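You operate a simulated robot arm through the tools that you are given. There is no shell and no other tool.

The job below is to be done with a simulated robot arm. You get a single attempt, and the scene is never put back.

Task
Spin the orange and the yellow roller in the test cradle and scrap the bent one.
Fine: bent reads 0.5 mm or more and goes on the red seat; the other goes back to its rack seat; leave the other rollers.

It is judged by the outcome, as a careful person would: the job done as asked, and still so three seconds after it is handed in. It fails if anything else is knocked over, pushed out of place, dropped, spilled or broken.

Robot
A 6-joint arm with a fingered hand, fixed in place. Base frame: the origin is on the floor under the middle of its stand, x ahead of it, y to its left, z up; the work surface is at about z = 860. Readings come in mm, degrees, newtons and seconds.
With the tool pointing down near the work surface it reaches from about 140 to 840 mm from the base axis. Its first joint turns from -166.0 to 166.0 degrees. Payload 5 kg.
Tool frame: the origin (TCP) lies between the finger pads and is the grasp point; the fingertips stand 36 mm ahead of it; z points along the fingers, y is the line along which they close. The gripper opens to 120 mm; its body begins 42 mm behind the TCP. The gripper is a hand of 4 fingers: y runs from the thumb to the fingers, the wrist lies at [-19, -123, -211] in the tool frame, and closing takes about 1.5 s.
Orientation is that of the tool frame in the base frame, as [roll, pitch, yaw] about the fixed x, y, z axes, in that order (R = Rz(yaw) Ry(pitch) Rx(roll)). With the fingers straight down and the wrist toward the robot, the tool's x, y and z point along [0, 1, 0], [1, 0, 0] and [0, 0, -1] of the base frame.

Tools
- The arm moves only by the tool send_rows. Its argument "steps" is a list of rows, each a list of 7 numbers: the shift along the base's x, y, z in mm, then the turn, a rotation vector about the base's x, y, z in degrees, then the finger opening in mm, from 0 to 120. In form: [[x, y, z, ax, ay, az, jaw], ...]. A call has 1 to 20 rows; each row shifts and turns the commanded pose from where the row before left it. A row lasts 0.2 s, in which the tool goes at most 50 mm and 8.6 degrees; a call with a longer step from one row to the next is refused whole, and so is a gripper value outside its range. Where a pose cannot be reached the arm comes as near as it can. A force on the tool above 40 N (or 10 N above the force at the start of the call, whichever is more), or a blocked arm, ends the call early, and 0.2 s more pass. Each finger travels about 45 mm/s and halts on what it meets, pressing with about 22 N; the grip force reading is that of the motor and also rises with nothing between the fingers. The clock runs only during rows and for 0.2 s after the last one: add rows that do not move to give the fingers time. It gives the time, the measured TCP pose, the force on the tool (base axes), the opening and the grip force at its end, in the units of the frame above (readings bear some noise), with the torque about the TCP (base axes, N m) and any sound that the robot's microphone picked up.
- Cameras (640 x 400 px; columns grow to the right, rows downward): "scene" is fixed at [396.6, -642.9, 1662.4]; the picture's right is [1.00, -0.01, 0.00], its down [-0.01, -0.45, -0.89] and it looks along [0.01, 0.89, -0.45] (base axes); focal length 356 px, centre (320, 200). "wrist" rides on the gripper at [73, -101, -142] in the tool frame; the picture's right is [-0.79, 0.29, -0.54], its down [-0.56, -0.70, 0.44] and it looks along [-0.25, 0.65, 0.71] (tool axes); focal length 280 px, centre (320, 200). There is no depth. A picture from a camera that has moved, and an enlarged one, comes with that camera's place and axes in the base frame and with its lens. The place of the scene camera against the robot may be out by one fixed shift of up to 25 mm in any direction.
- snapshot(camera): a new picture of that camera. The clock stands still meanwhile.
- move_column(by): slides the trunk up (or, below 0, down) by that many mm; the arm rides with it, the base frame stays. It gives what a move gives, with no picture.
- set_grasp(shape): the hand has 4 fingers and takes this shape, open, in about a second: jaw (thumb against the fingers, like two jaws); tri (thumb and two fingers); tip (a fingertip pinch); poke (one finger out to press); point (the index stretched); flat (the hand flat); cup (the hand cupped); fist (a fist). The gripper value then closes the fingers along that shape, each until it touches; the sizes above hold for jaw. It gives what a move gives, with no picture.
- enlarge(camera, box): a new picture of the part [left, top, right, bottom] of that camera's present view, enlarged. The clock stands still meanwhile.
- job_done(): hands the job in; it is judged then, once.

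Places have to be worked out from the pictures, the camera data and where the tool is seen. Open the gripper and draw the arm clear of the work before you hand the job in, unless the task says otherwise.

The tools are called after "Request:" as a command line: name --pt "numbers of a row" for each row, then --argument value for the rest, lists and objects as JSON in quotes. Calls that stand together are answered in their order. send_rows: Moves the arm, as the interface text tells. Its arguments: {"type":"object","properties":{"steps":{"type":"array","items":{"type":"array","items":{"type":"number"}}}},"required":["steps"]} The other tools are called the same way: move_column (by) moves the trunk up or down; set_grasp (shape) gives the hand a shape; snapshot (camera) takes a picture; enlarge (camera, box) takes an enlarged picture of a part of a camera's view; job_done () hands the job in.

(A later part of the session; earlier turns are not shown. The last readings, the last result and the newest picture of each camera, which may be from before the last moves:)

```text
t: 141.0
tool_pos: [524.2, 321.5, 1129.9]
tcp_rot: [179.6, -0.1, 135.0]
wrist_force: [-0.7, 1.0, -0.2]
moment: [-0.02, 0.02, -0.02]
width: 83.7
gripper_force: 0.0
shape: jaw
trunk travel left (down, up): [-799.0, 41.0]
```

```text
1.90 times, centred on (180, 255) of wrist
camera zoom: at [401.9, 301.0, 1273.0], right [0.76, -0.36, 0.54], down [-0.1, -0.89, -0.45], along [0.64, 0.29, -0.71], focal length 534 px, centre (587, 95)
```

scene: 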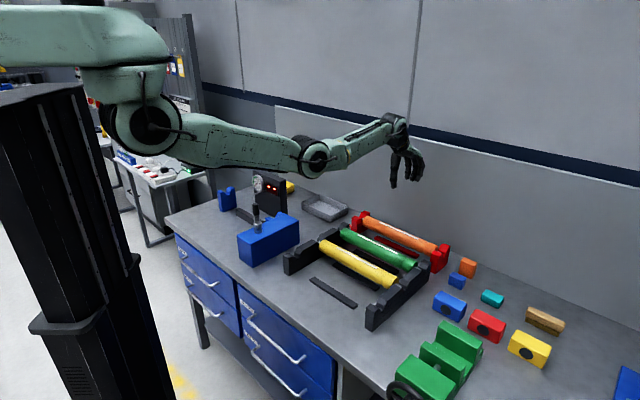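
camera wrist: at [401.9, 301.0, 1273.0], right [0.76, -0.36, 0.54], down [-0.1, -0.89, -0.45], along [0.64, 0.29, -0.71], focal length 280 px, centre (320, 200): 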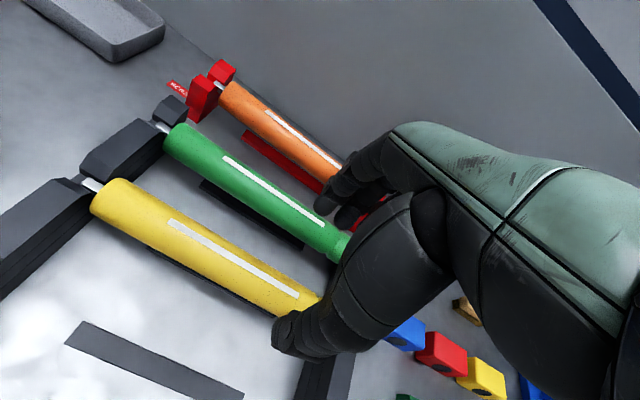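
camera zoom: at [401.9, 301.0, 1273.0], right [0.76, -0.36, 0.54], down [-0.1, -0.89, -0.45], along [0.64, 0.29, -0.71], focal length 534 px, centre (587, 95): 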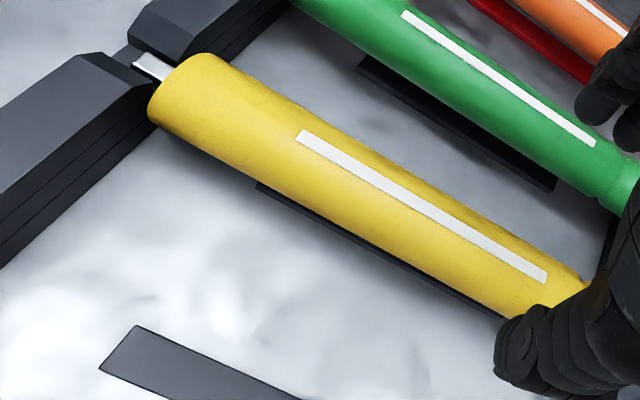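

Yellow: axis r≈638, centre s≈120. I position at s≈145 (25 mm right of centre, as needed for the probe) and descend around it.

Request:
send_rows --pt "14 13 -10 0 0 0 80" --pt "14.8 13.4 -25 0 0 0 80" --pt "0 0 -35 0 0 0 80" --pt "0 0 -35 0 0 0 80" --pt "0 0 -35 0 0 0 80" --pt "0 0 -25 0 0 0 80" --pt "0 0 -20 0 0 0 80" --pt "0 0 -15 0 0 0 80" --pt "0 0 -14 0 0 0 80" --pt "0 0 0 0 0 0 80"

Request:
snapshot --camera "wrist"

Request:
enlarge --camera "scene" --box '[310, 200, 430, 300]'

```text
t: 143.2
tool_pos: [554.1, 347.6, 915.9]
tcp_rot: [179.6, 0.0, 135.0]
wrist_force: [0.0, 0.4, 1.2]
moment: [-0.01, -0.01, 0.02]
width: 80.3
gripper_force: 0.1
shape: jaw
trunk travel left (down, up): [-799.0, 41.0]
```

```text
taken
camera wrist: at [430.5, 326.9, 1059.0], right [0.76, -0.36, 0.54], down [-0.1, -0.89, -0.45], along [0.64, 0.29, -0.71], focal length 280 px, centre (320, 200)
```

wrist: 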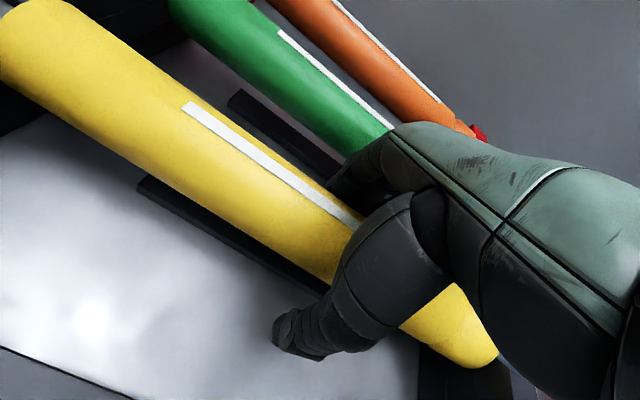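

```text
4.00 times, centred on (370, 250) of scene
camera zoom: at [396.6, -642.9, 1662.4], right [1.0, -0.01, 0.0], down [-0.01, -0.45, -0.89], along [0.01, 0.89, -0.45], focal length 1423 px, centre (120, 0)
```

zoom: 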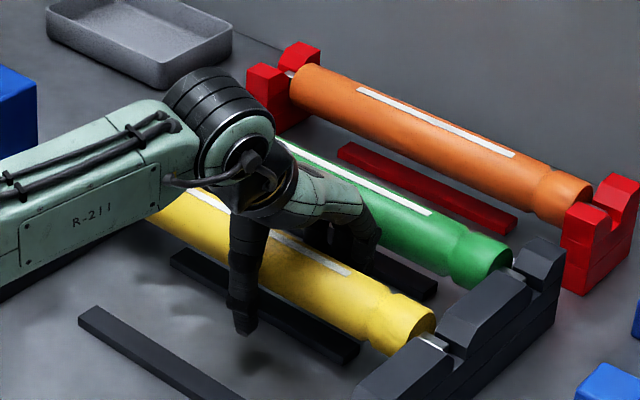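

Yellow is straddled cleanly. I shift 2 mm left, close, and verify the grip.

Request:
send_rows --pt "-1.4 1.4 0 0 0 0 80" --pt "0 0 -1 0 0 0 60" --pt "0 0 0 0 0 0 40" --pt "0 0 0 0 0 0 20" --pt "0 0 0 0 0 0 0" --pt "0 0 0 0 0 0 0" --pt "0 0 0 0 0 0 0" --pt "0 0 0 0 0 0 0"

Request:
snapshot --camera "wrist"

```text
t: 145.0
tool_pos: [554.4, 347.9, 914.1]
tcp_rot: [179.6, 0.0, 135.0]
wrist_force: [-0.3, -0.4, -1.2]
moment: [0.02, 0.0, 0.06]
width: 25.9
gripper_force: 21.4
shape: jaw
trunk travel left (down, up): [-799.0, 41.0]
```

```text
taken
camera wrist: at [429.4, 328.6, 1057.5], right [0.76, -0.36, 0.54], down [-0.1, -0.89, -0.45], along [0.64, 0.29, -0.71], focal length 280 px, centre (320, 200)
```

wrist: 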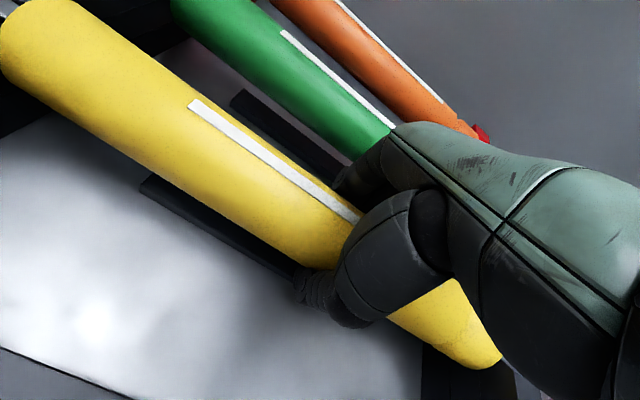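

Gripped with full force. I lift and carry it swiftly but smoothly toward the cradle, rolling the hand to compensate the expected droop and pre-correcting the yaw.

Request:
send_rows --pt "0 0 6 0 0 0 0" --pt "0 0 12 0 0 0 0" --pt "0 0 18 0 0 0 0" --pt "0 0 22 0 0 0 0" --pt "0 0 24 1 1 0 0" --pt "-7 7 24 1.5 1.5 0 0" --pt "-14 14 14 1.5 1.5 0 0" --pt "-21 21 14 1.5 1.5 0 0" --pt "-25.5 25.5 12 1.5 1.5 0 0" --pt "-26.9 26.9 10 1.4 1.4 -0.25 0" --pt "-28.7 25 0 0 0 -0.25 0" --pt "-28.7 25 0 0 0 -0.25 0" --pt "-28.7 25 0 0 0 -0.25 0" --pt "-28.7 25 0 0 0 -0.25 0" --pt "-28.7 25 0 0 0 -0.25 0" --pt "-28.7 25 0 0 0 -0.25 0" --pt "-28.7 25 0 0 0 -0.25 0" --pt "-28.7 25 0 0 0 -0.25 0" --pt "-28.7 25 0 0 0 -0.25 0" --pt "-28.7 25 0 0 0 0 0"

Request:
send_rows --pt "-23 20 0 0 0 0 0" --pt "-15 13 0 0 0 0 0" --pt "-9 8 0 0 0 0 0" --pt "-4 4 0 0 0 0 0" --pt "0 0 0 0 0 0 0"

Request:
snapshot --camera "wrist"

Request:
enlarge --camera "scene" --box '[200, 140, 320, 240]'

```text
t: 149.2
tool_pos: [171.8, 696.3, 1070.1]
tcp_rot: [179.5, -11.7, 132.5]
wrist_force: [-0.3, 0.7, -5.8]
moment: [-0.17, -0.07, -0.01]
width: 25.4
gripper_force: 21.6
shape: jaw
trunk travel left (down, up): [-799.0, 41.0]
```

```text
t: 150.4
tool_pos: [121.0, 738.3, 1071.4]
tcp_rot: [179.6, -11.9, 132.5]
wrist_force: [-0.1, -0.6, -4.8]
moment: [-0.11, -0.09, 0.06]
width: 25.5
gripper_force: 21.9
shape: jaw
trunk travel left (down, up): [-799.0, 41.0]
```

```text
taken
camera wrist: at [16.8, 701.6, 1225.8], right [0.81, -0.46, 0.37], down [-0.21, -0.81, -0.55], along [0.55, 0.37, -0.75], focal length 280 px, centre (320, 200)
```

wrist: 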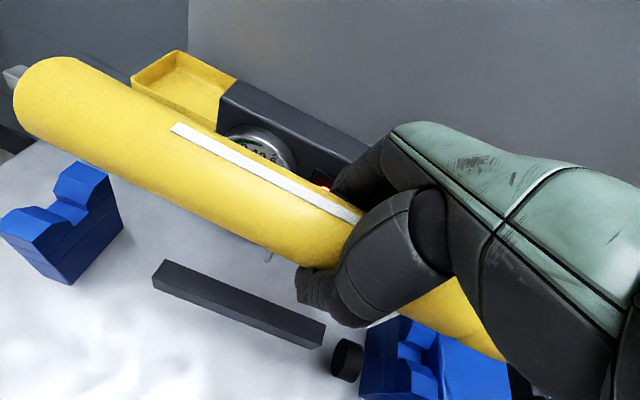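

```text
4.00 times, centred on (260, 190) of scene
camera zoom: at [396.6, -642.9, 1662.4], right [1.0, -0.01, 0.0], down [-0.01, -0.45, -0.89], along [0.01, 0.89, -0.45], focal length 1423 px, centre (560, 240)
```

zoom: 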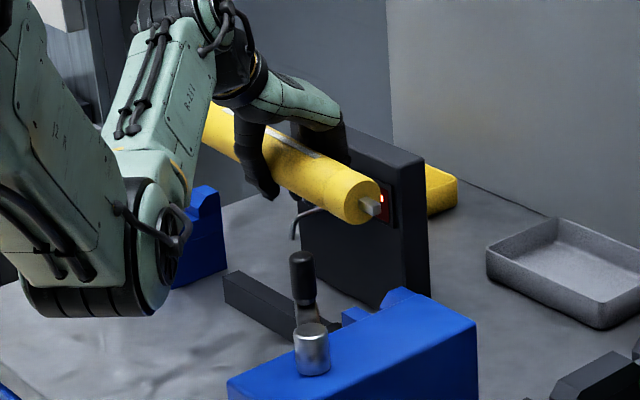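

The yellow roller arrives nearly level above the cradle. I descend quickly to just above the V's and check alignment.

Request:
send_rows --pt "-0.7 0.7 -15 0 0 0 0" --pt "-0.7 0.7 -22 0 0 0 0" --pt "0 0 -22 0 0 0 0" --pt "0 0 -15 0 0 0 0" --pt "0 0 -6 0 0 0 0"

Request:
snapshot --camera "wrist"

Request:
enlarge --camera "wrist" --box '[0, 30, 200, 210]'

Request:
enlarge --camera "scene" --box '[235, 170, 325, 240]'

```text
t: 151.6
tool_pos: [121.0, 741.4, 990.9]
tcp_rot: [179.7, -11.7, 132.5]
wrist_force: [0.8, 0.3, -5.5]
moment: [-0.11, -0.09, 0.02]
width: 25.9
gripper_force: 22.1
shape: jaw
trunk travel left (down, up): [-799.0, 41.0]
```

```text
taken
camera wrist: at [15.6, 702.7, 1145.3], right [0.81, -0.46, 0.37], down [-0.21, -0.81, -0.55], along [0.55, 0.37, -0.75], focal length 280 px, centre (320, 200)
```

wrist: 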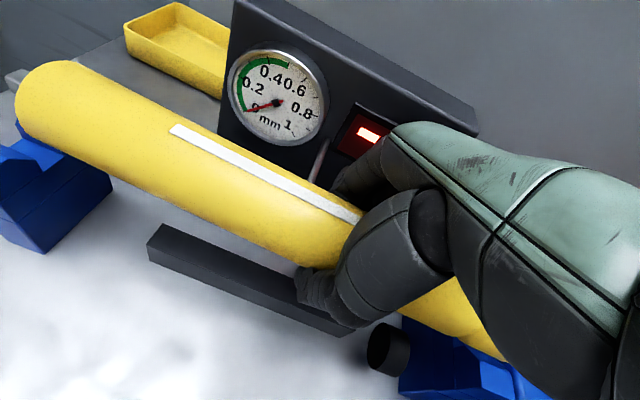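

```text
2.22 times, centred on (100, 120) of wrist
camera zoom: at [15.6, 702.7, 1145.3], right [0.81, -0.46, 0.37], down [-0.21, -0.81, -0.55], along [0.55, 0.37, -0.75], focal length 623 px, centre (809, 378)
```

zoom: 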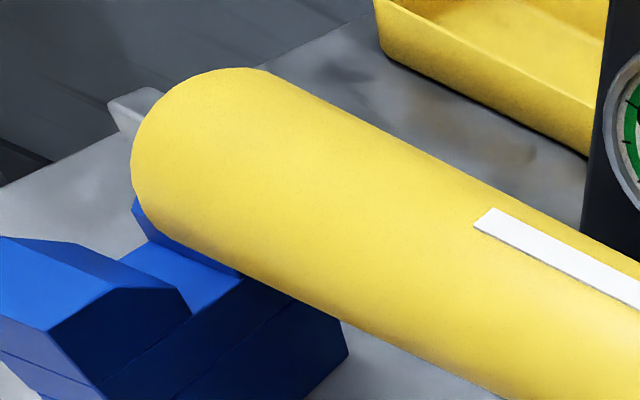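

```text
5.71 times, centred on (280, 205) of scene
camera zoom: at [396.6, -642.9, 1662.4], right [1.0, -0.01, 0.0], down [-0.01, -0.45, -0.89], along [0.01, 0.89, -0.45], focal length 2033 px, centre (549, 171)
```

zoom: 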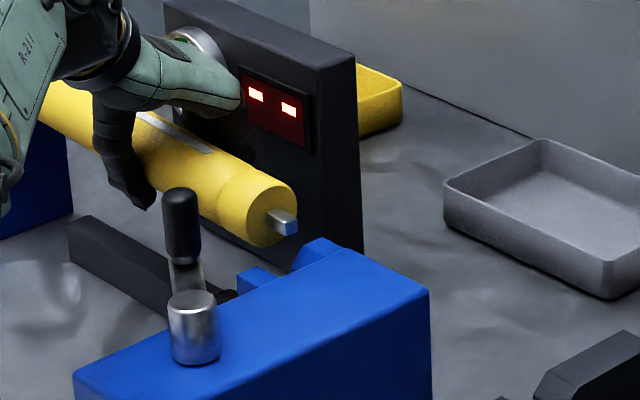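

The yellow did not yaw in the hand, so my pre-correction left its far-left end ~9 mm outward. I undo the 2.5° yaw, shift 3 mm left, and lower to the top of the V's.

Request:
send_rows --pt "-1 1 -4 0 0 1.2 0" --pt "-1 1 -5 0 0 1.3 0" --pt "0 0 -6 0 0 0 0" --pt "0 0 -5 0 0 0 0"

Request:
snapshot --camera "wrist"

Request:
enlarge --camera "wrist" --box '[0, 30, 200, 210]'

Request:
enlarge --camera "scene" --box '[235, 170, 325, 240]'

```text
t: 152.6
tool_pos: [116.9, 744.0, 969.9]
tcp_rot: [179.6, -12.0, 134.9]
wrist_force: [-0.6, 0.3, -6.0]
moment: [-0.12, -0.08, 0.03]
width: 25.4
gripper_force: 21.6
shape: jaw
trunk travel left (down, up): [-799.0, 41.0]
```

```text
taken
camera wrist: at [15.0, 700.6, 1125.5], right [0.83, -0.42, 0.37], down [-0.17, -0.82, -0.55], along [0.54, 0.39, -0.75], focal length 280 px, centre (320, 200)
```

wrist: 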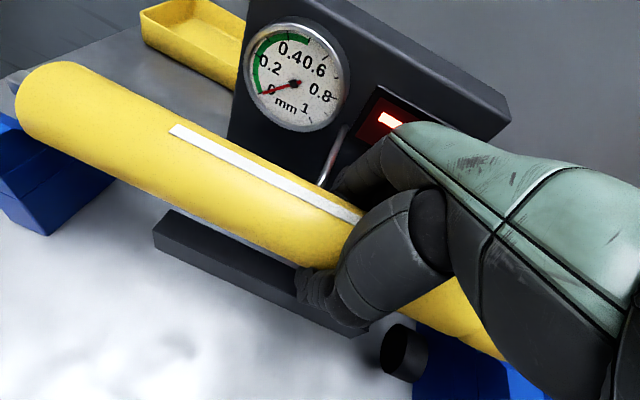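

```text
2.22 times, centred on (100, 120) of wrist
camera zoom: at [15.0, 700.6, 1125.5], right [0.83, -0.42, 0.37], down [-0.17, -0.82, -0.55], along [0.54, 0.39, -0.75], focal length 623 px, centre (809, 378)
```

zoom: 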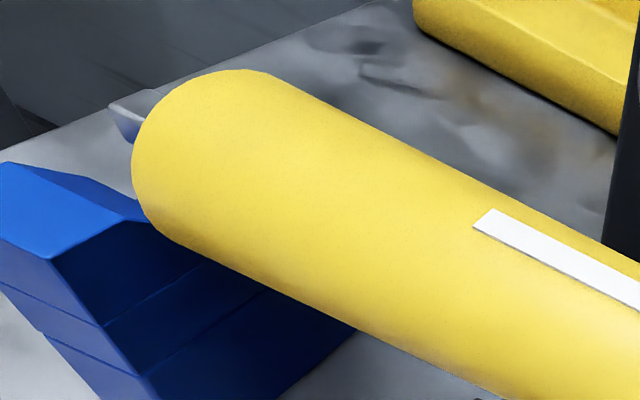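

```text
5.71 times, centred on (280, 205) of scene
camera zoom: at [396.6, -642.9, 1662.4], right [1.0, -0.01, 0.0], down [-0.01, -0.45, -0.89], along [0.01, 0.89, -0.45], focal length 2033 px, centre (549, 171)
```

zoom: 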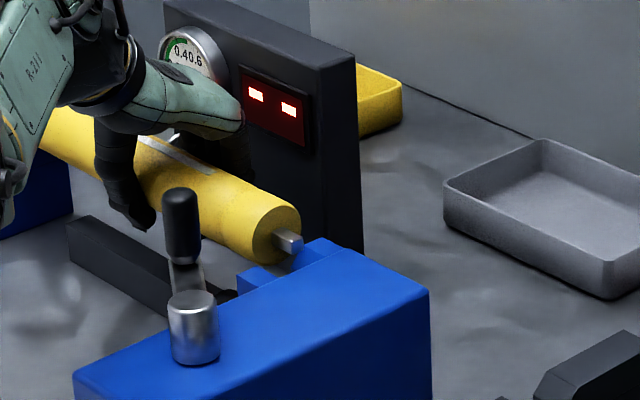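

Both journals line up over their slots (left r≈609, right r≈612). I lower them in together.

Request:
send_rows --pt "-0.7 -0.7 -5 0 0 -0.4 0" --pt "-0.7 -0.7 -5 0 0 0 0" --pt "0 0 -5 0 0 0 0" --pt "0 0 -4 0 0 0 0" --pt "0 0 0 0 0 0 0"

Request:
snapshot --camera "wrist"

Request:
enlarge --camera "scene" --box '[235, 170, 325, 240]'

```text
t: 153.8
tool_pos: [115.8, 740.9, 952.3]
tcp_rot: [179.6, -11.9, 134.6]
wrist_force: [-0.7, 0.2, -5.1]
moment: [-0.09, -0.12, 0.0]
width: 25.6
gripper_force: 22.3
shape: jaw
trunk travel left (down, up): [-799.0, 41.0]
```

```text
taken
camera wrist: at [13.5, 699.7, 1106.5], right [0.82, -0.43, 0.37], down [-0.18, -0.81, -0.55], along [0.54, 0.39, -0.75], focal length 280 px, centre (320, 200)
```

wrist: 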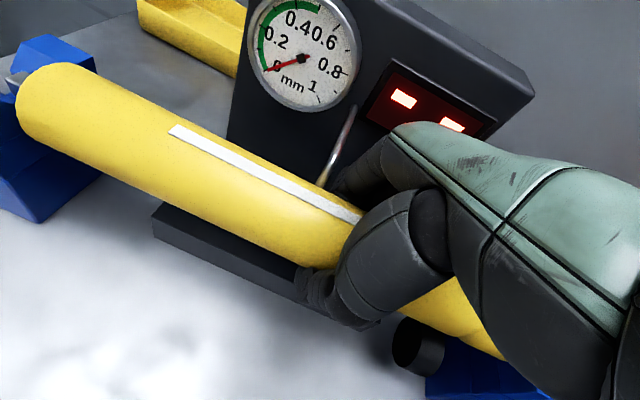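

```text
5.71 times, centred on (280, 205) of scene
camera zoom: at [396.6, -642.9, 1662.4], right [1.0, -0.01, 0.0], down [-0.01, -0.45, -0.89], along [0.01, 0.89, -0.45], focal length 2033 px, centre (549, 171)
```

zoom: 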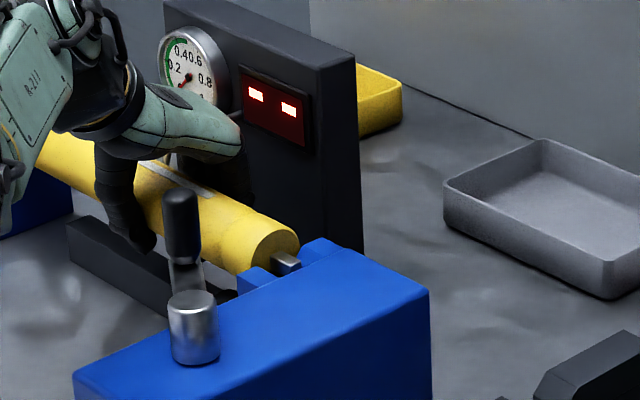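

Request:
send_rows --pt "0 0 -3 0 0 0 0" --pt "0 0 -3 0 0 0 0" --pt "0 0 -2 0 0 0 0" --pt "0 0 0 0 0 0 0"

Request:
enlarge --camera "wrist" --box '[0, 20, 200, 200]'

Request:
enlarge --camera "scene" --box '[235, 170, 325, 240]'

```text
t: 154.8
tool_pos: [115.5, 742.1, 943.0]
tcp_rot: [179.7, -11.9, 134.6]
wrist_force: [-0.9, 0.1, -5.8]
moment: [-0.11, -0.09, 0.0]
width: 25.3
gripper_force: 21.6
shape: jaw
trunk travel left (down, up): [-799.0, 41.0]
```

```text
2.22 times, centred on (100, 110) of wrist
camera zoom: at [13.7, 699.8, 1098.3], right [0.82, -0.43, 0.37], down [-0.18, -0.81, -0.55], along [0.54, 0.39, -0.75], focal length 623 px, centre (809, 400)
```

zoom: 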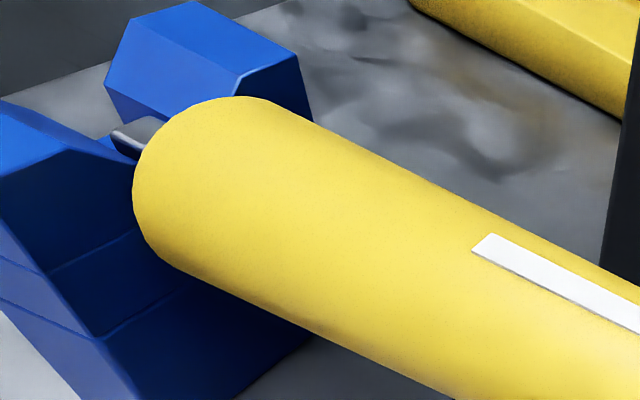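

```text
5.71 times, centred on (280, 205) of scene
camera zoom: at [396.6, -642.9, 1662.4], right [1.0, -0.01, 0.0], down [-0.01, -0.45, -0.89], along [0.01, 0.89, -0.45], focal length 2033 px, centre (549, 171)
```

zoom: 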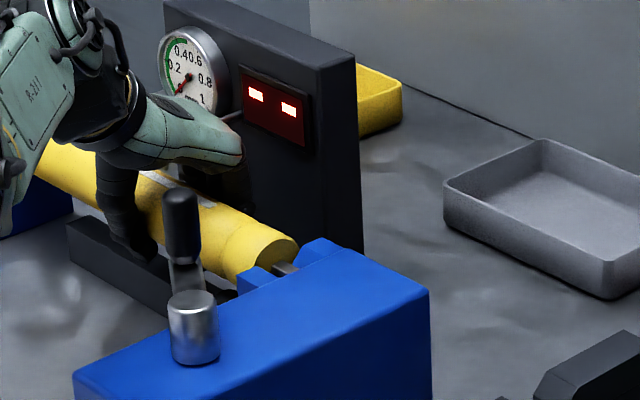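

Both journals are in their slots with no contact yet. A last 2.5 mm, then I open gradually.

Request:
send_rows --pt "0 0 -1.5 0 0 0 0" --pt "0 0 -1 0 0 0 0" --pt "0 0 0 0 0 0 0"

Request:
send_rows --pt "0 0 0 0 0 0 32" --pt "0 0 0 0 0 0 39" --pt "0 0 0 0 0 0 46" --pt "0 0 0 0 0 0 53" --pt "0 0 0 0 0 0 60" --pt "0 0 0 0 0 0 68" --pt "0 0 0 0 0 0 76" --pt "0 0 0 0 0 0 80" --pt "0 0 0 0 0 0 80"

Request:
snapshot --camera "wrist"

Request:
enlarge --camera "scene" --box '[235, 170, 325, 240]'

```text
t: 155.6
tool_pos: [116.4, 741.7, 941.7]
tcp_rot: [179.6, -11.9, 134.5]
wrist_force: [-0.9, 0.0, -5.5]
moment: [-0.12, -0.11, -0.05]
width: 25.4
gripper_force: 21.8
shape: jaw
trunk travel left (down, up): [-799.0, 41.0]
```

```text
t: 157.6
tool_pos: [116.3, 740.2, 942.0]
tcp_rot: [179.7, -11.9, 134.5]
wrist_force: [-0.1, 0.3, -0.1]
moment: [0.0, -0.03, -0.02]
width: 79.7
gripper_force: 0.1
shape: jaw
trunk travel left (down, up): [-799.0, 41.0]
```

```text
taken
camera wrist: at [13.7, 699.3, 1096.4], right [0.82, -0.43, 0.37], down [-0.18, -0.81, -0.55], along [0.54, 0.39, -0.75], focal length 280 px, centre (320, 200)
```

wrist: 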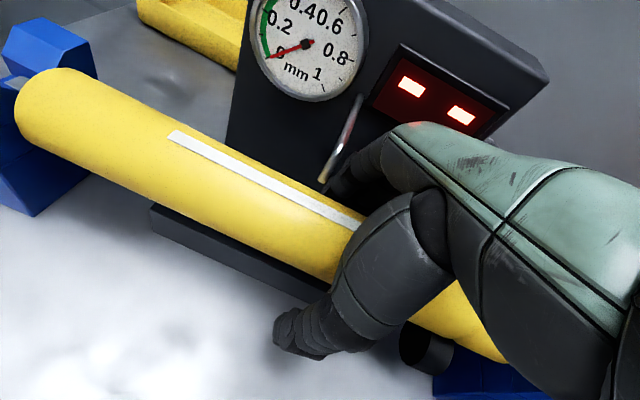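

```text
5.71 times, centred on (280, 205) of scene
camera zoom: at [396.6, -642.9, 1662.4], right [1.0, -0.01, 0.0], down [-0.01, -0.45, -0.89], along [0.01, 0.89, -0.45], focal length 2033 px, centre (549, 171)
```

zoom: 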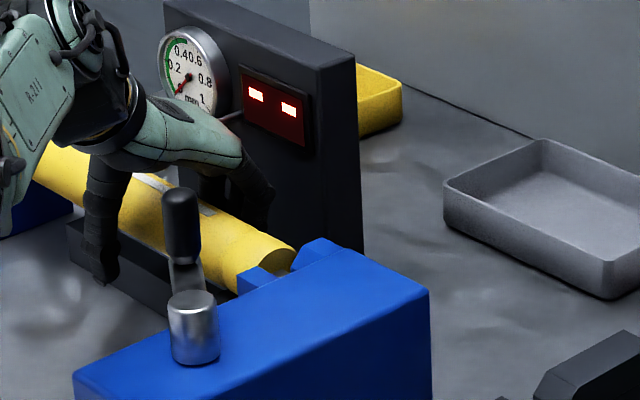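

Yellow is seated. I unroll the open hand first (so the index finger stays clear of the probe), then rise.

Request:
send_rows --pt "0.5 -0.5 0 -1.5 -1.5 0 80" --pt "0.5 -0.5 0 -1.7 -1.7 0.2 80" --pt "0.5 -0.5 0 -1.7 -1.7 0.2 80" --pt "0.5 -0.5 1 -1.7 -1.7 0 80" --pt "0 0 1 -1.8 -1.8 0 80" --pt "0 0 10 0 0 0 80" --pt "0 0 20 0 0 0 80" --pt "0 0 30 0 0 0 80" --pt "0 0 40 0 0 0 80" --pt "0 0 40 0 0 0 90" --pt "0 0 40 0 0 0 119" --pt "0 0 0 0 0 0 119"

Request:
snapshot --camera "wrist"

Request:
enlarge --camera "scene" --box '[200, 150, 320, 250]'

```text
t: 160.2
tool_pos: [118.0, 736.8, 1123.4]
tcp_rot: [179.6, 0.0, 135.0]
wrist_force: [-0.1, -1.6, 0.0]
moment: [0.0, -0.01, 0.02]
width: 118.5
gripper_force: 0.1
shape: jaw
trunk travel left (down, up): [-799.0, 41.0]
```

```text
taken
camera wrist: at [-5.6, 716.7, 1267.3], right [0.76, -0.36, 0.54], down [-0.1, -0.89, -0.45], along [0.64, 0.29, -0.71], focal length 280 px, centre (320, 200)
```

wrist: 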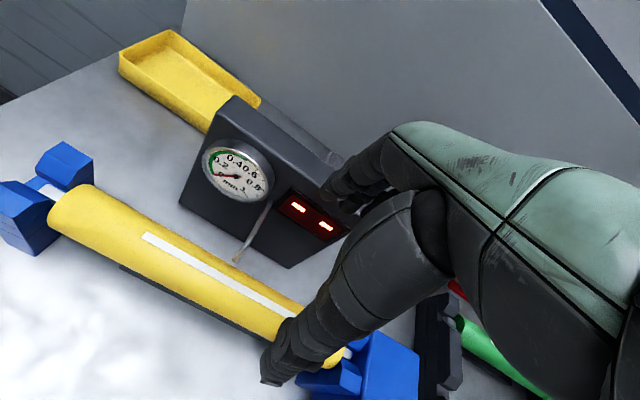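

```text
4.00 times, centred on (260, 200) of scene
camera zoom: at [396.6, -642.9, 1662.4], right [1.0, -0.01, 0.0], down [-0.01, -0.45, -0.89], along [0.01, 0.89, -0.45], focal length 1423 px, centre (560, 200)
```

zoom: 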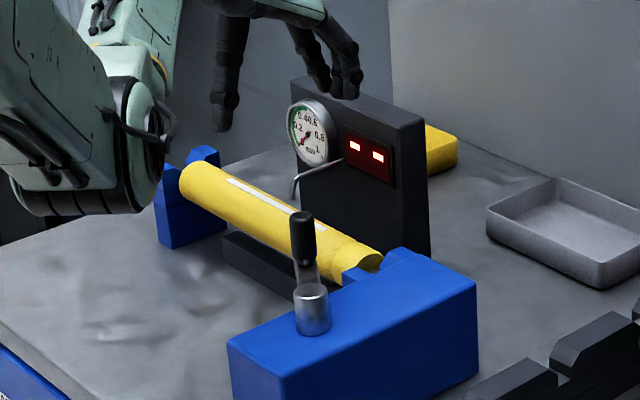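

Yellow is well seated and released. Now the crank: the knob is at about 121° on its circle. I place the thumb behind it again and descend.

Request:
send_rows --pt "15 -35 0 0 0 0 119" --pt "18 -40 0 0 0 0 119" --pt "18 -40 0 0 0 0 119" --pt "12.6 -30.7 0 0 0 0 119" --pt "0 0 -20 0 0 0 119" --pt "0 0 -20 0 0 0 119" --pt "0 0 -20 0 0 0 119" --pt "0 0 -18 0 0 0 119" --pt "0 0 0 0 0 0 119"

Request:
snapshot --camera "wrist"

Request:
enlarge --camera "scene" --box '[215, 160, 315, 245]'

```text
t: 162.2
tool_pos: [181.9, 592.9, 1046.2]
tcp_rot: [179.5, 0.0, 135.0]
wrist_force: [0.6, 0.0, -0.3]
moment: [0.0, 0.01, -0.03]
width: 118.6
gripper_force: 0.1
shape: jaw
trunk travel left (down, up): [-799.0, 41.0]
```

```text
taken
camera wrist: at [57.1, 571.9, 1189.1], right [0.76, -0.36, 0.54], down [-0.1, -0.89, -0.45], along [0.64, 0.29, -0.71], focal length 280 px, centre (320, 200)
```

wrist: 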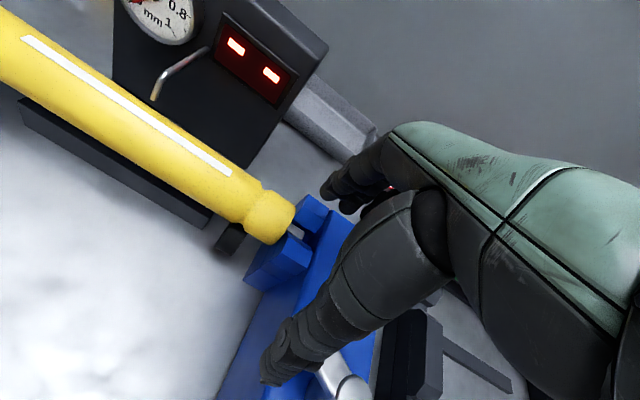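

```text
4.71 times, centred on (265, 202) of scene
camera zoom: at [396.6, -642.9, 1662.4], right [1.0, -0.01, 0.0], down [-0.01, -0.45, -0.89], along [0.01, 0.89, -0.45], focal length 1674 px, centre (579, 188)
```

zoom: 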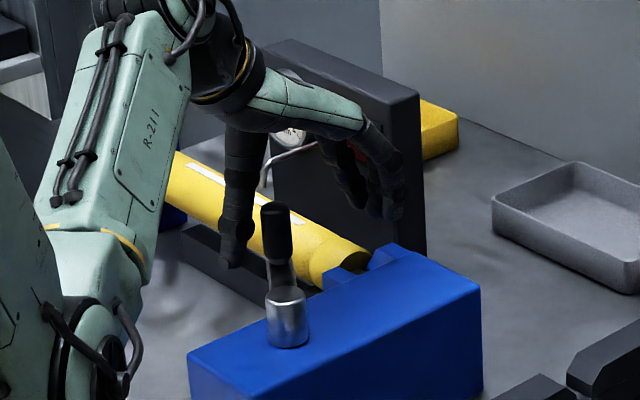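

The thumb sits right behind the knob along the push direction. I push it onward around the circle.

Request:
send_rows --pt "6 3 0 0 0 0 119" --pt "7 3.5 0 0 0 0 119" --pt "6.6 3.2 0 0 0 0 119" --pt "15.41 4.81 0 0 0 0 119" --pt "16.12 0.71 0 0 0 0 119" --pt "15.7 -3.54 0 0 0 0 119" --pt "0 0 0 0 0 0 119"

Request:
snapshot --camera "wrist"

Request:
enlarge --camera "scene" --box '[215, 160, 315, 245]'

```text
t: 163.8
tool_pos: [247.8, 605.0, 1045.8]
tcp_rot: [179.5, 0.0, 135.0]
wrist_force: [-0.2, 0.0, 0.2]
moment: [-0.01, 0.01, -0.05]
width: 119.1
gripper_force: 0.0
shape: jaw
trunk travel left (down, up): [-799.0, 41.0]
```

```text
taken
camera wrist: at [124.0, 583.8, 1188.5], right [0.76, -0.36, 0.54], down [-0.1, -0.89, -0.45], along [0.64, 0.29, -0.71], focal length 280 px, centre (320, 200)
```

wrist: 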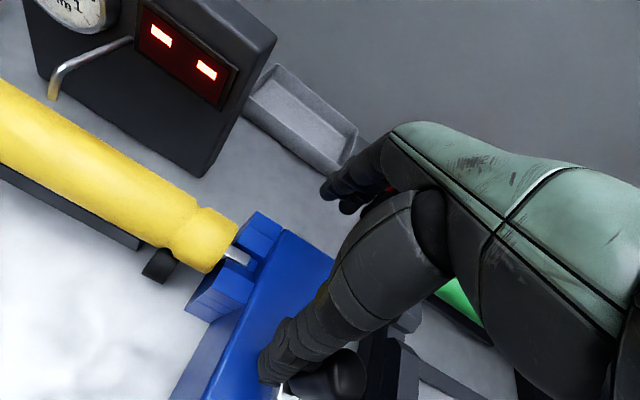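

```text
4.71 times, centred on (265, 202) of scene
camera zoom: at [396.6, -642.9, 1662.4], right [1.0, -0.01, 0.0], down [-0.01, -0.45, -0.89], along [0.01, 0.89, -0.45], focal length 1674 px, centre (579, 188)
```

zoom: 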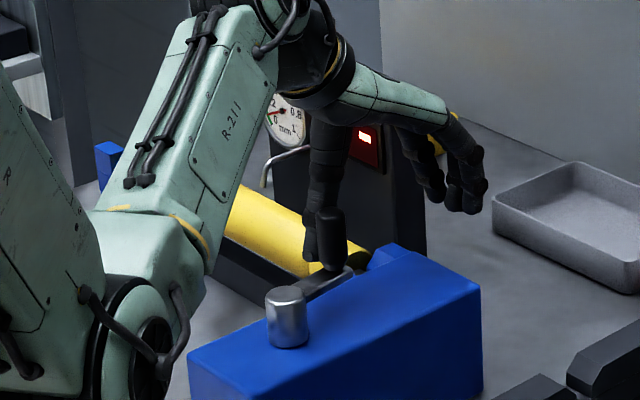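

The crank turns freely and the roller rotates. I continue.

Request:
send_rows --pt "14.28 -7.5 0 0 0 0 119" --pt "11.88 -10.89 0 0 0 0 119" --pt "8.63 -13.58 0 0 0 0 119" --pt "4.81 -15.41 0 0 0 0 119" --pt "0 0 0 0 0 0 119"

Request:
snapshot --camera "wrist"

Request:
enlarge --camera "scene" --box '[215, 160, 315, 245]'

```text
t: 165.0
tool_pos: [288.8, 557.2, 1045.5]
tcp_rot: [179.5, 0.0, 134.9]
wrist_force: [-0.3, 0.4, 0.0]
moment: [0.01, 0.0, -0.03]
width: 118.2
gripper_force: 0.0
shape: jaw
trunk travel left (down, up): [-799.0, 41.0]
```

```text
taken
camera wrist: at [164.3, 537.3, 1188.3], right [0.76, -0.36, 0.54], down [-0.1, -0.89, -0.45], along [0.64, 0.29, -0.71], focal length 280 px, centre (320, 200)
```

wrist: 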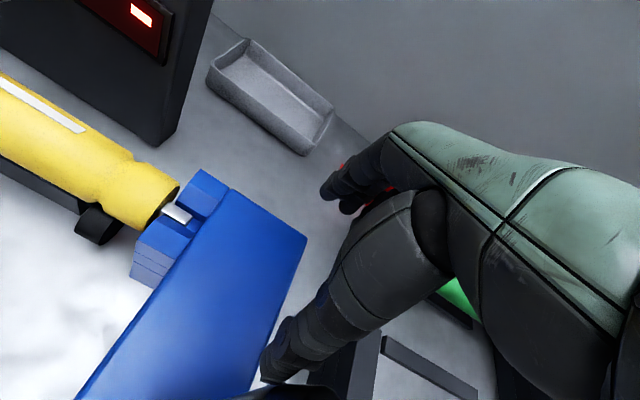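

```text
4.71 times, centred on (265, 202) of scene
camera zoom: at [396.6, -642.9, 1662.4], right [1.0, -0.01, 0.0], down [-0.01, -0.45, -0.89], along [0.01, 0.89, -0.45], focal length 1674 px, centre (579, 188)
```

zoom: 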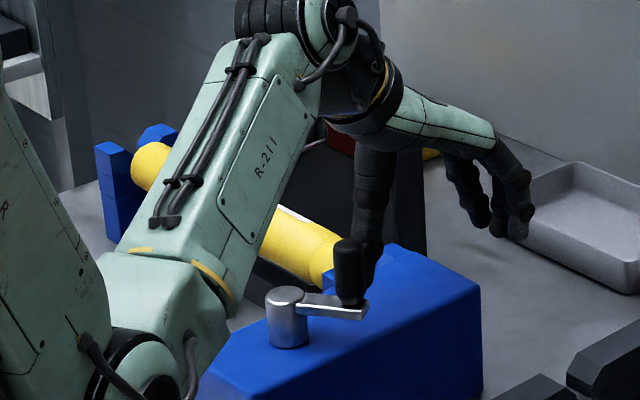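

Request:
send_rows --pt "0.71 -16.12 0 0 0 0 119" --pt "-3.54 -15.7 0 0 0 0 119" --pt "-7.5 -14.28 0 0 0 0 119" --pt "-10.89 -11.88 0 0 0 0 119" --pt "0 0 0 0 0 0 119"

Request:
snapshot --camera "wrist"

Request:
enlarge --camera "scene" --box '[215, 160, 315, 245]'

```text
t: 166.2
tool_pos: [267.6, 498.4, 1044.4]
tcp_rot: [179.5, 0.1, 135.0]
wrist_force: [1.1, 0.1, 0.0]
moment: [-0.03, -0.02, 0.03]
width: 118.0
gripper_force: 0.1
shape: jaw
trunk travel left (down, up): [-799.0, 41.0]
```

```text
taken
camera wrist: at [142.8, 478.4, 1188.1], right [0.76, -0.36, 0.54], down [-0.1, -0.89, -0.45], along [0.64, 0.29, -0.71], focal length 280 px, centre (320, 200)
```

wrist: 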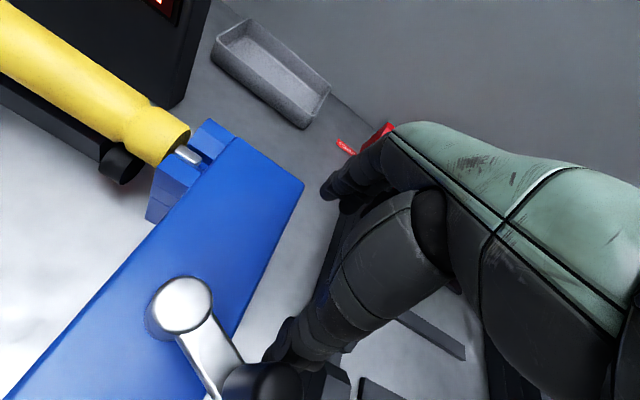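

```text
4.71 times, centred on (265, 202) of scene
camera zoom: at [396.6, -642.9, 1662.4], right [1.0, -0.01, 0.0], down [-0.01, -0.45, -0.89], along [0.01, 0.89, -0.45], focal length 1674 px, centre (579, 188)
```

zoom: 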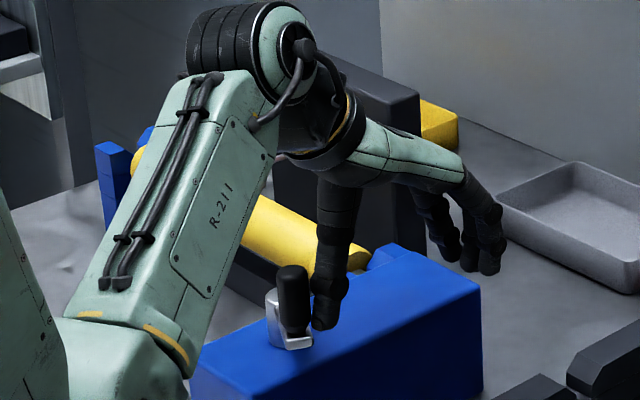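

Request:
send_rows --pt "-13.58 -8.63 0 0 0 0 119" --pt "-15.41 -4.81 0 0 0 0 119" --pt "-16.12 -0.71 0 0 0 0 119" --pt "-15.7 3.54 0 0 0 0 119" --pt "-14.28 7.5 0 0 0 0 119" --pt "-11.88 10.89 0 0 0 0 119" --pt "0 0 0 0 0 0 119"

Request:
snapshot --camera "wrist"

Request:
enlarge --camera "scene" --box '[215, 160, 315, 245]'

```text
t: 167.8
tool_pos: [181.9, 511.1, 1046.3]
tcp_rot: [179.4, -0.1, 135.0]
wrist_force: [30.3, 13.1, 5.9]
moment: [-0.42, 0.11, 0.96]
width: 115.4
gripper_force: 0.0
shape: jaw
trunk travel left (down, up): [-799.0, 41.0]
```

```text
taken
camera wrist: at [58.3, 489.8, 1188.4], right [0.76, -0.36, 0.54], down [-0.1, -0.89, -0.45], along [0.64, 0.29, -0.71], focal length 280 px, centre (320, 200)
```

wrist: 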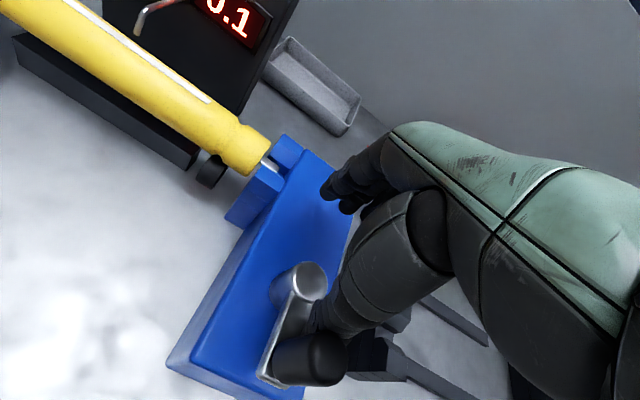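

```text
4.71 times, centred on (265, 202) of scene
camera zoom: at [396.6, -642.9, 1662.4], right [1.0, -0.01, 0.0], down [-0.01, -0.45, -0.89], along [0.01, 0.89, -0.45], focal length 1674 px, centre (579, 188)
```

zoom: 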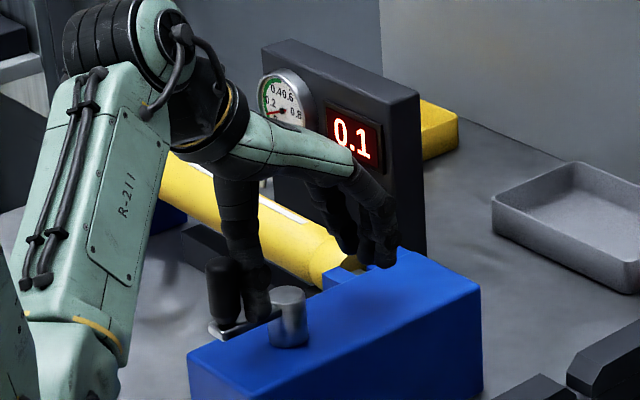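

The readout shows 0.1 for yellow: straight. The thumb is now wedged against the crank's end stop, so I back off along the way I came and rise clear.

Request:
send_rows --pt "6 -5 0 0 0 0 119" --pt "9 -7 0 0 0 0 119" --pt "12 -9 0 0 0 0 119" --pt "8 -8 5 0 0 0 119" --pt "0 0 25 0 0 0 119" --pt "0 0 35 0 0 0 119" --pt "0 0 25 0 0 0 119" --pt "0 0 0 0 0 0 119"

Request:
snapshot --camera "wrist"

Request:
enlarge --camera "scene" --box '[215, 160, 315, 245]'

```text
t: 169.6
tool_pos: [214.6, 478.4, 1136.5]
tcp_rot: [179.5, -0.1, 135.2]
wrist_force: [-0.7, 0.1, -0.2]
moment: [0.0, 0.0, 0.01]
width: 118.5
gripper_force: 0.0
shape: jaw
trunk travel left (down, up): [-799.0, 41.0]
```

```text
taken
camera wrist: at [90.3, 457.7, 1278.2], right [0.76, -0.36, 0.54], down [-0.1, -0.89, -0.45], along [0.64, 0.29, -0.71], focal length 280 px, centre (320, 200)
```

wrist: 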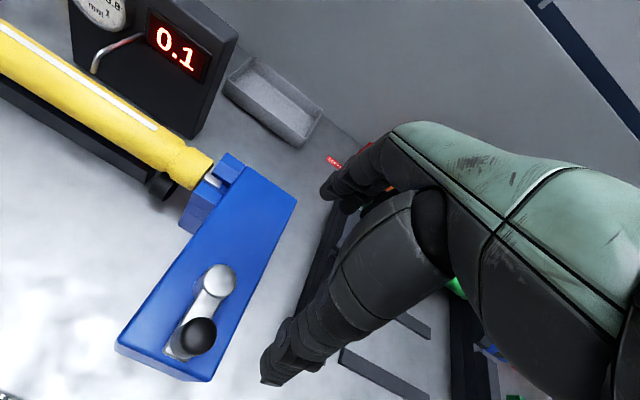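

```text
4.71 times, centred on (265, 202) of scene
camera zoom: at [396.6, -642.9, 1662.4], right [1.0, -0.01, 0.0], down [-0.01, -0.45, -0.89], along [0.01, 0.89, -0.45], focal length 1674 px, centre (579, 188)
```

zoom: 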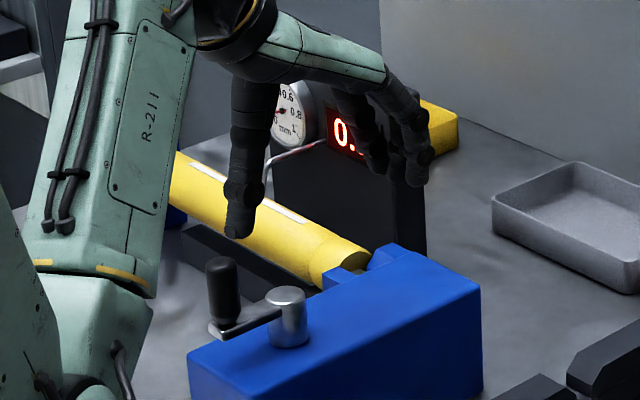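

Yellow reads 0.1 mm: it is straight and goes back to its rack seat. I move above it in the cradle.

Request:
send_rows --pt "-6 18 0 0 0 0 110" --pt "-12 33 0 0 0 0 100" --pt "-13 35 0 0 0 0 90" --pt "-13 35 0 0 0 0 84" --pt "-13 35 0 0 0 0 82" --pt "-13 35 0 0 0 0 82" --pt "-13 35 0 0 0 0 82" --pt "-12.1 37.4 0 0 0 0 82" --pt "0 0 0 0 0 0 82"

Request:
snapshot --camera "wrist"

Request:
enlarge --camera "wrist" --box '[20, 160, 320, 370]'

```text
t: 171.6
tool_pos: [120.4, 740.7, 1135.6]
tcp_rot: [179.6, -0.1, 135.0]
wrist_force: [-0.3, -0.1, -0.4]
moment: [-0.01, 0.01, 0.0]
width: 82.3
gripper_force: 0.1
shape: jaw
trunk travel left (down, up): [-799.0, 41.0]
```

```text
taken
camera wrist: at [-3.9, 720.6, 1279.3], right [0.76, -0.36, 0.54], down [-0.1, -0.89, -0.45], along [0.64, 0.29, -0.71], focal length 280 px, centre (320, 200)
```

wrist: 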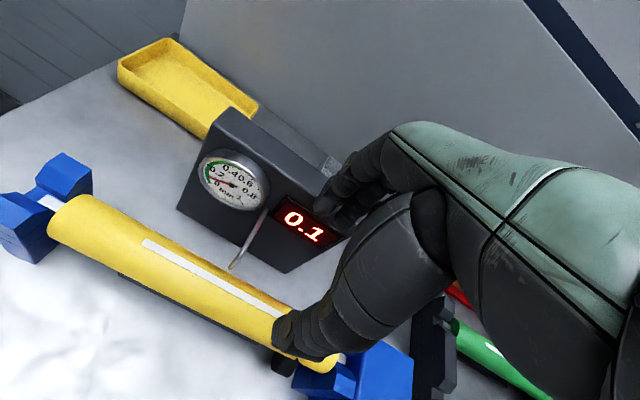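

```text
1.90 times, centred on (170, 265) of wrist
camera zoom: at [-3.9, 720.6, 1279.3], right [0.76, -0.36, 0.54], down [-0.1, -0.89, -0.45], along [0.64, 0.29, -0.71], focal length 534 px, centre (606, 76)
```

zoom: 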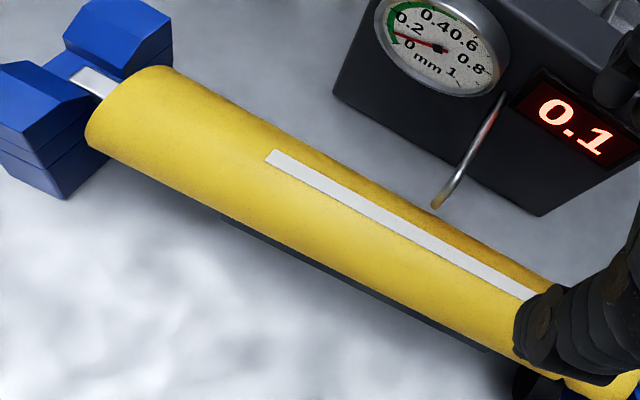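

Confirmed 0.1 on both displays. I descend to grip the yellow at the same spot (just right of the probe).

Request:
send_rows --pt "-0.8 1 -30 0 0 0 82" --pt "-0.8 1 -35 0 0 0 82" --pt "0 0 -35 0 0 0 82" --pt "0 0 -30 0 0 0 82" --pt "0 0 -25 0 0 0 82" --pt "0 0 -18 0 0 0 82" --pt "0 0 -14 0 0 0 82" --pt "0 0 -10 0 0 0 82" --pt "0 0 0 0 0 0 82"

Request:
snapshot --camera "wrist"

Request:
send_rows --pt "0 0 0 0 0 0 65" --pt "0 0 0 0 0 0 45" --pt "0 0 0 0 0 0 20" --pt "0 0 0 0 0 0 0" --pt "0 0 0 0 0 0 0" --pt "0 0 0 0 0 0 0" --pt "0 0 0 0 0 0 0"

```text
t: 173.6
tool_pos: [116.9, 743.0, 939.5]
tcp_rot: [179.5, -0.1, 134.9]
wrist_force: [0.8, 0.5, 0.3]
moment: [-0.01, -0.02, 0.0]
width: 82.3
gripper_force: 0.1
shape: jaw
trunk travel left (down, up): [-799.0, 41.0]
```

```text
taken
camera wrist: at [-6.0, 723.2, 1082.4], right [0.76, -0.36, 0.54], down [-0.1, -0.89, -0.45], along [0.64, 0.29, -0.71], focal length 280 px, centre (320, 200)
```

wrist: 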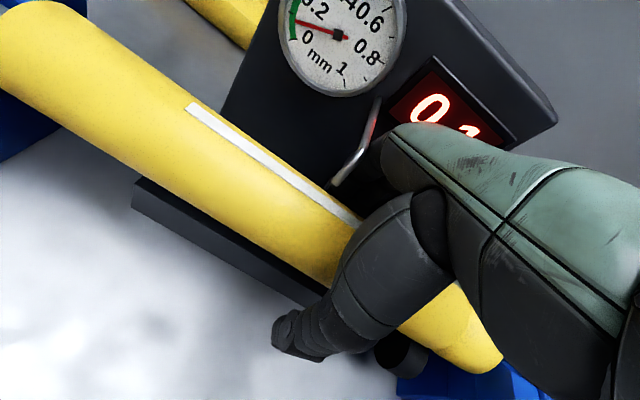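

```text
t: 175.2
tool_pos: [117.5, 744.4, 939.3]
tcp_rot: [179.7, 0.1, 135.0]
wrist_force: [-0.5, 0.1, 0.3]
moment: [0.0, 0.04, 0.07]
width: 25.0
gripper_force: 21.9
shape: jaw
trunk travel left (down, up): [-799.0, 41.0]
```

Gripped. I lift and carry it back to the rack quickly and smoothly, rolling the hand to compensate droop as before.

Request:
send_rows --pt "0 0 6 0 0 0 0" --pt "0 0 12 0 0 0 0" --pt "0 0 18 0 0 0 0" --pt "0 0 22 0 0 0 0" --pt "0 0 24 1 1 0 0" --pt "7 -7 24 1.5 1.5 0 0" --pt "14 -14 14 1.5 1.5 0 0" --pt "21 -21 12 1.5 1.5 0 0" --pt "25.5 -25.5 8 1.5 1.5 0 0" --pt "26.9 -26.9 0 1.4 1.4 0 0" --pt "28.8 -24.9 0 0 0 0 0" --pt "28.8 -24.9 0 0 0 0 0" --pt "28.8 -24.9 0 0 0 0 0" --pt "28.8 -24.9 0 0 0 0 0" --pt "28.8 -24.9 0 0 0 0 0" --pt "28.8 -24.9 0 0 0 0 0" --pt "28.8 -24.9 0 0 0 0 0" --pt "28.8 -24.9 0 0 0 0 0" --pt "28.8 -24.9 0 0 0 0 0" --pt "28.8 -24.9 0 0 0 0 0"

Request:
send_rows --pt "24 -24 -5 0 0 0 0" --pt "15.6 -15.6 -15 0 0 0 0" --pt "8.5 -8.5 -20 0 0 0 0" --pt "4.2 -4.2 -18 0 0 0 0" --pt "0 0 -12 0 0 0 0"

Request:
snapshot --camera "wrist"

Request:
enlarge --camera "wrist" --box '[0, 30, 200, 210]'

Request:
enlarge --camera "scene" --box '[310, 200, 430, 300]'

```text
t: 179.4
tool_pos: [501.6, 398.5, 1078.9]
tcp_rot: [179.6, -12.0, 135.0]
wrist_force: [-0.4, -0.1, -5.3]
moment: [-0.07, -0.1, -0.01]
width: 24.9
gripper_force: 22.3
shape: jaw
trunk travel left (down, up): [-799.0, 41.0]
```

```text
t: 180.6
tool_pos: [553.6, 347.7, 1008.3]
tcp_rot: [179.6, -11.9, 134.9]
wrist_force: [-0.4, -0.3, -5.0]
moment: [-0.06, -0.09, 0.0]
width: 24.5
gripper_force: 22.1
shape: jaw
trunk travel left (down, up): [-799.0, 41.0]
```

```text
taken
camera wrist: at [451.1, 305.7, 1162.5], right [0.83, -0.42, 0.37], down [-0.17, -0.81, -0.55], along [0.54, 0.39, -0.75], focal length 280 px, centre (320, 200)
```

wrist: 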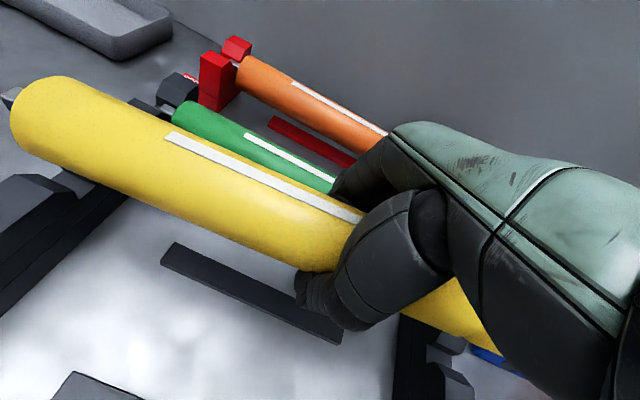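

```text
2.22 times, centred on (100, 120) of wrist
camera zoom: at [451.1, 305.7, 1162.5], right [0.83, -0.42, 0.37], down [-0.17, -0.81, -0.55], along [0.54, 0.39, -0.75], focal length 623 px, centre (809, 378)
```

zoom: 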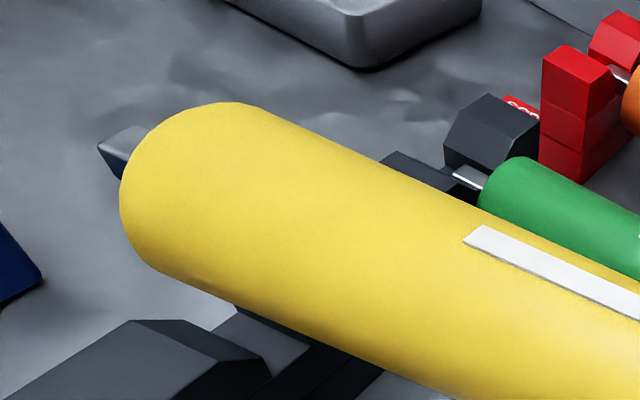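

```text
4.00 times, centred on (370, 250) of scene
camera zoom: at [396.6, -642.9, 1662.4], right [1.0, -0.01, 0.0], down [-0.01, -0.45, -0.89], along [0.01, 0.89, -0.45], focal length 1423 px, centre (120, 0)
```

zoom: 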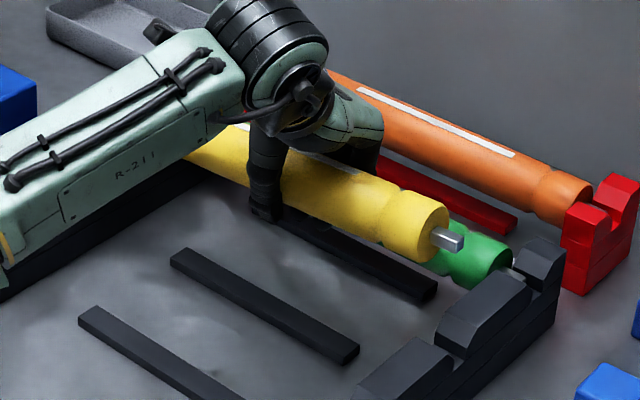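

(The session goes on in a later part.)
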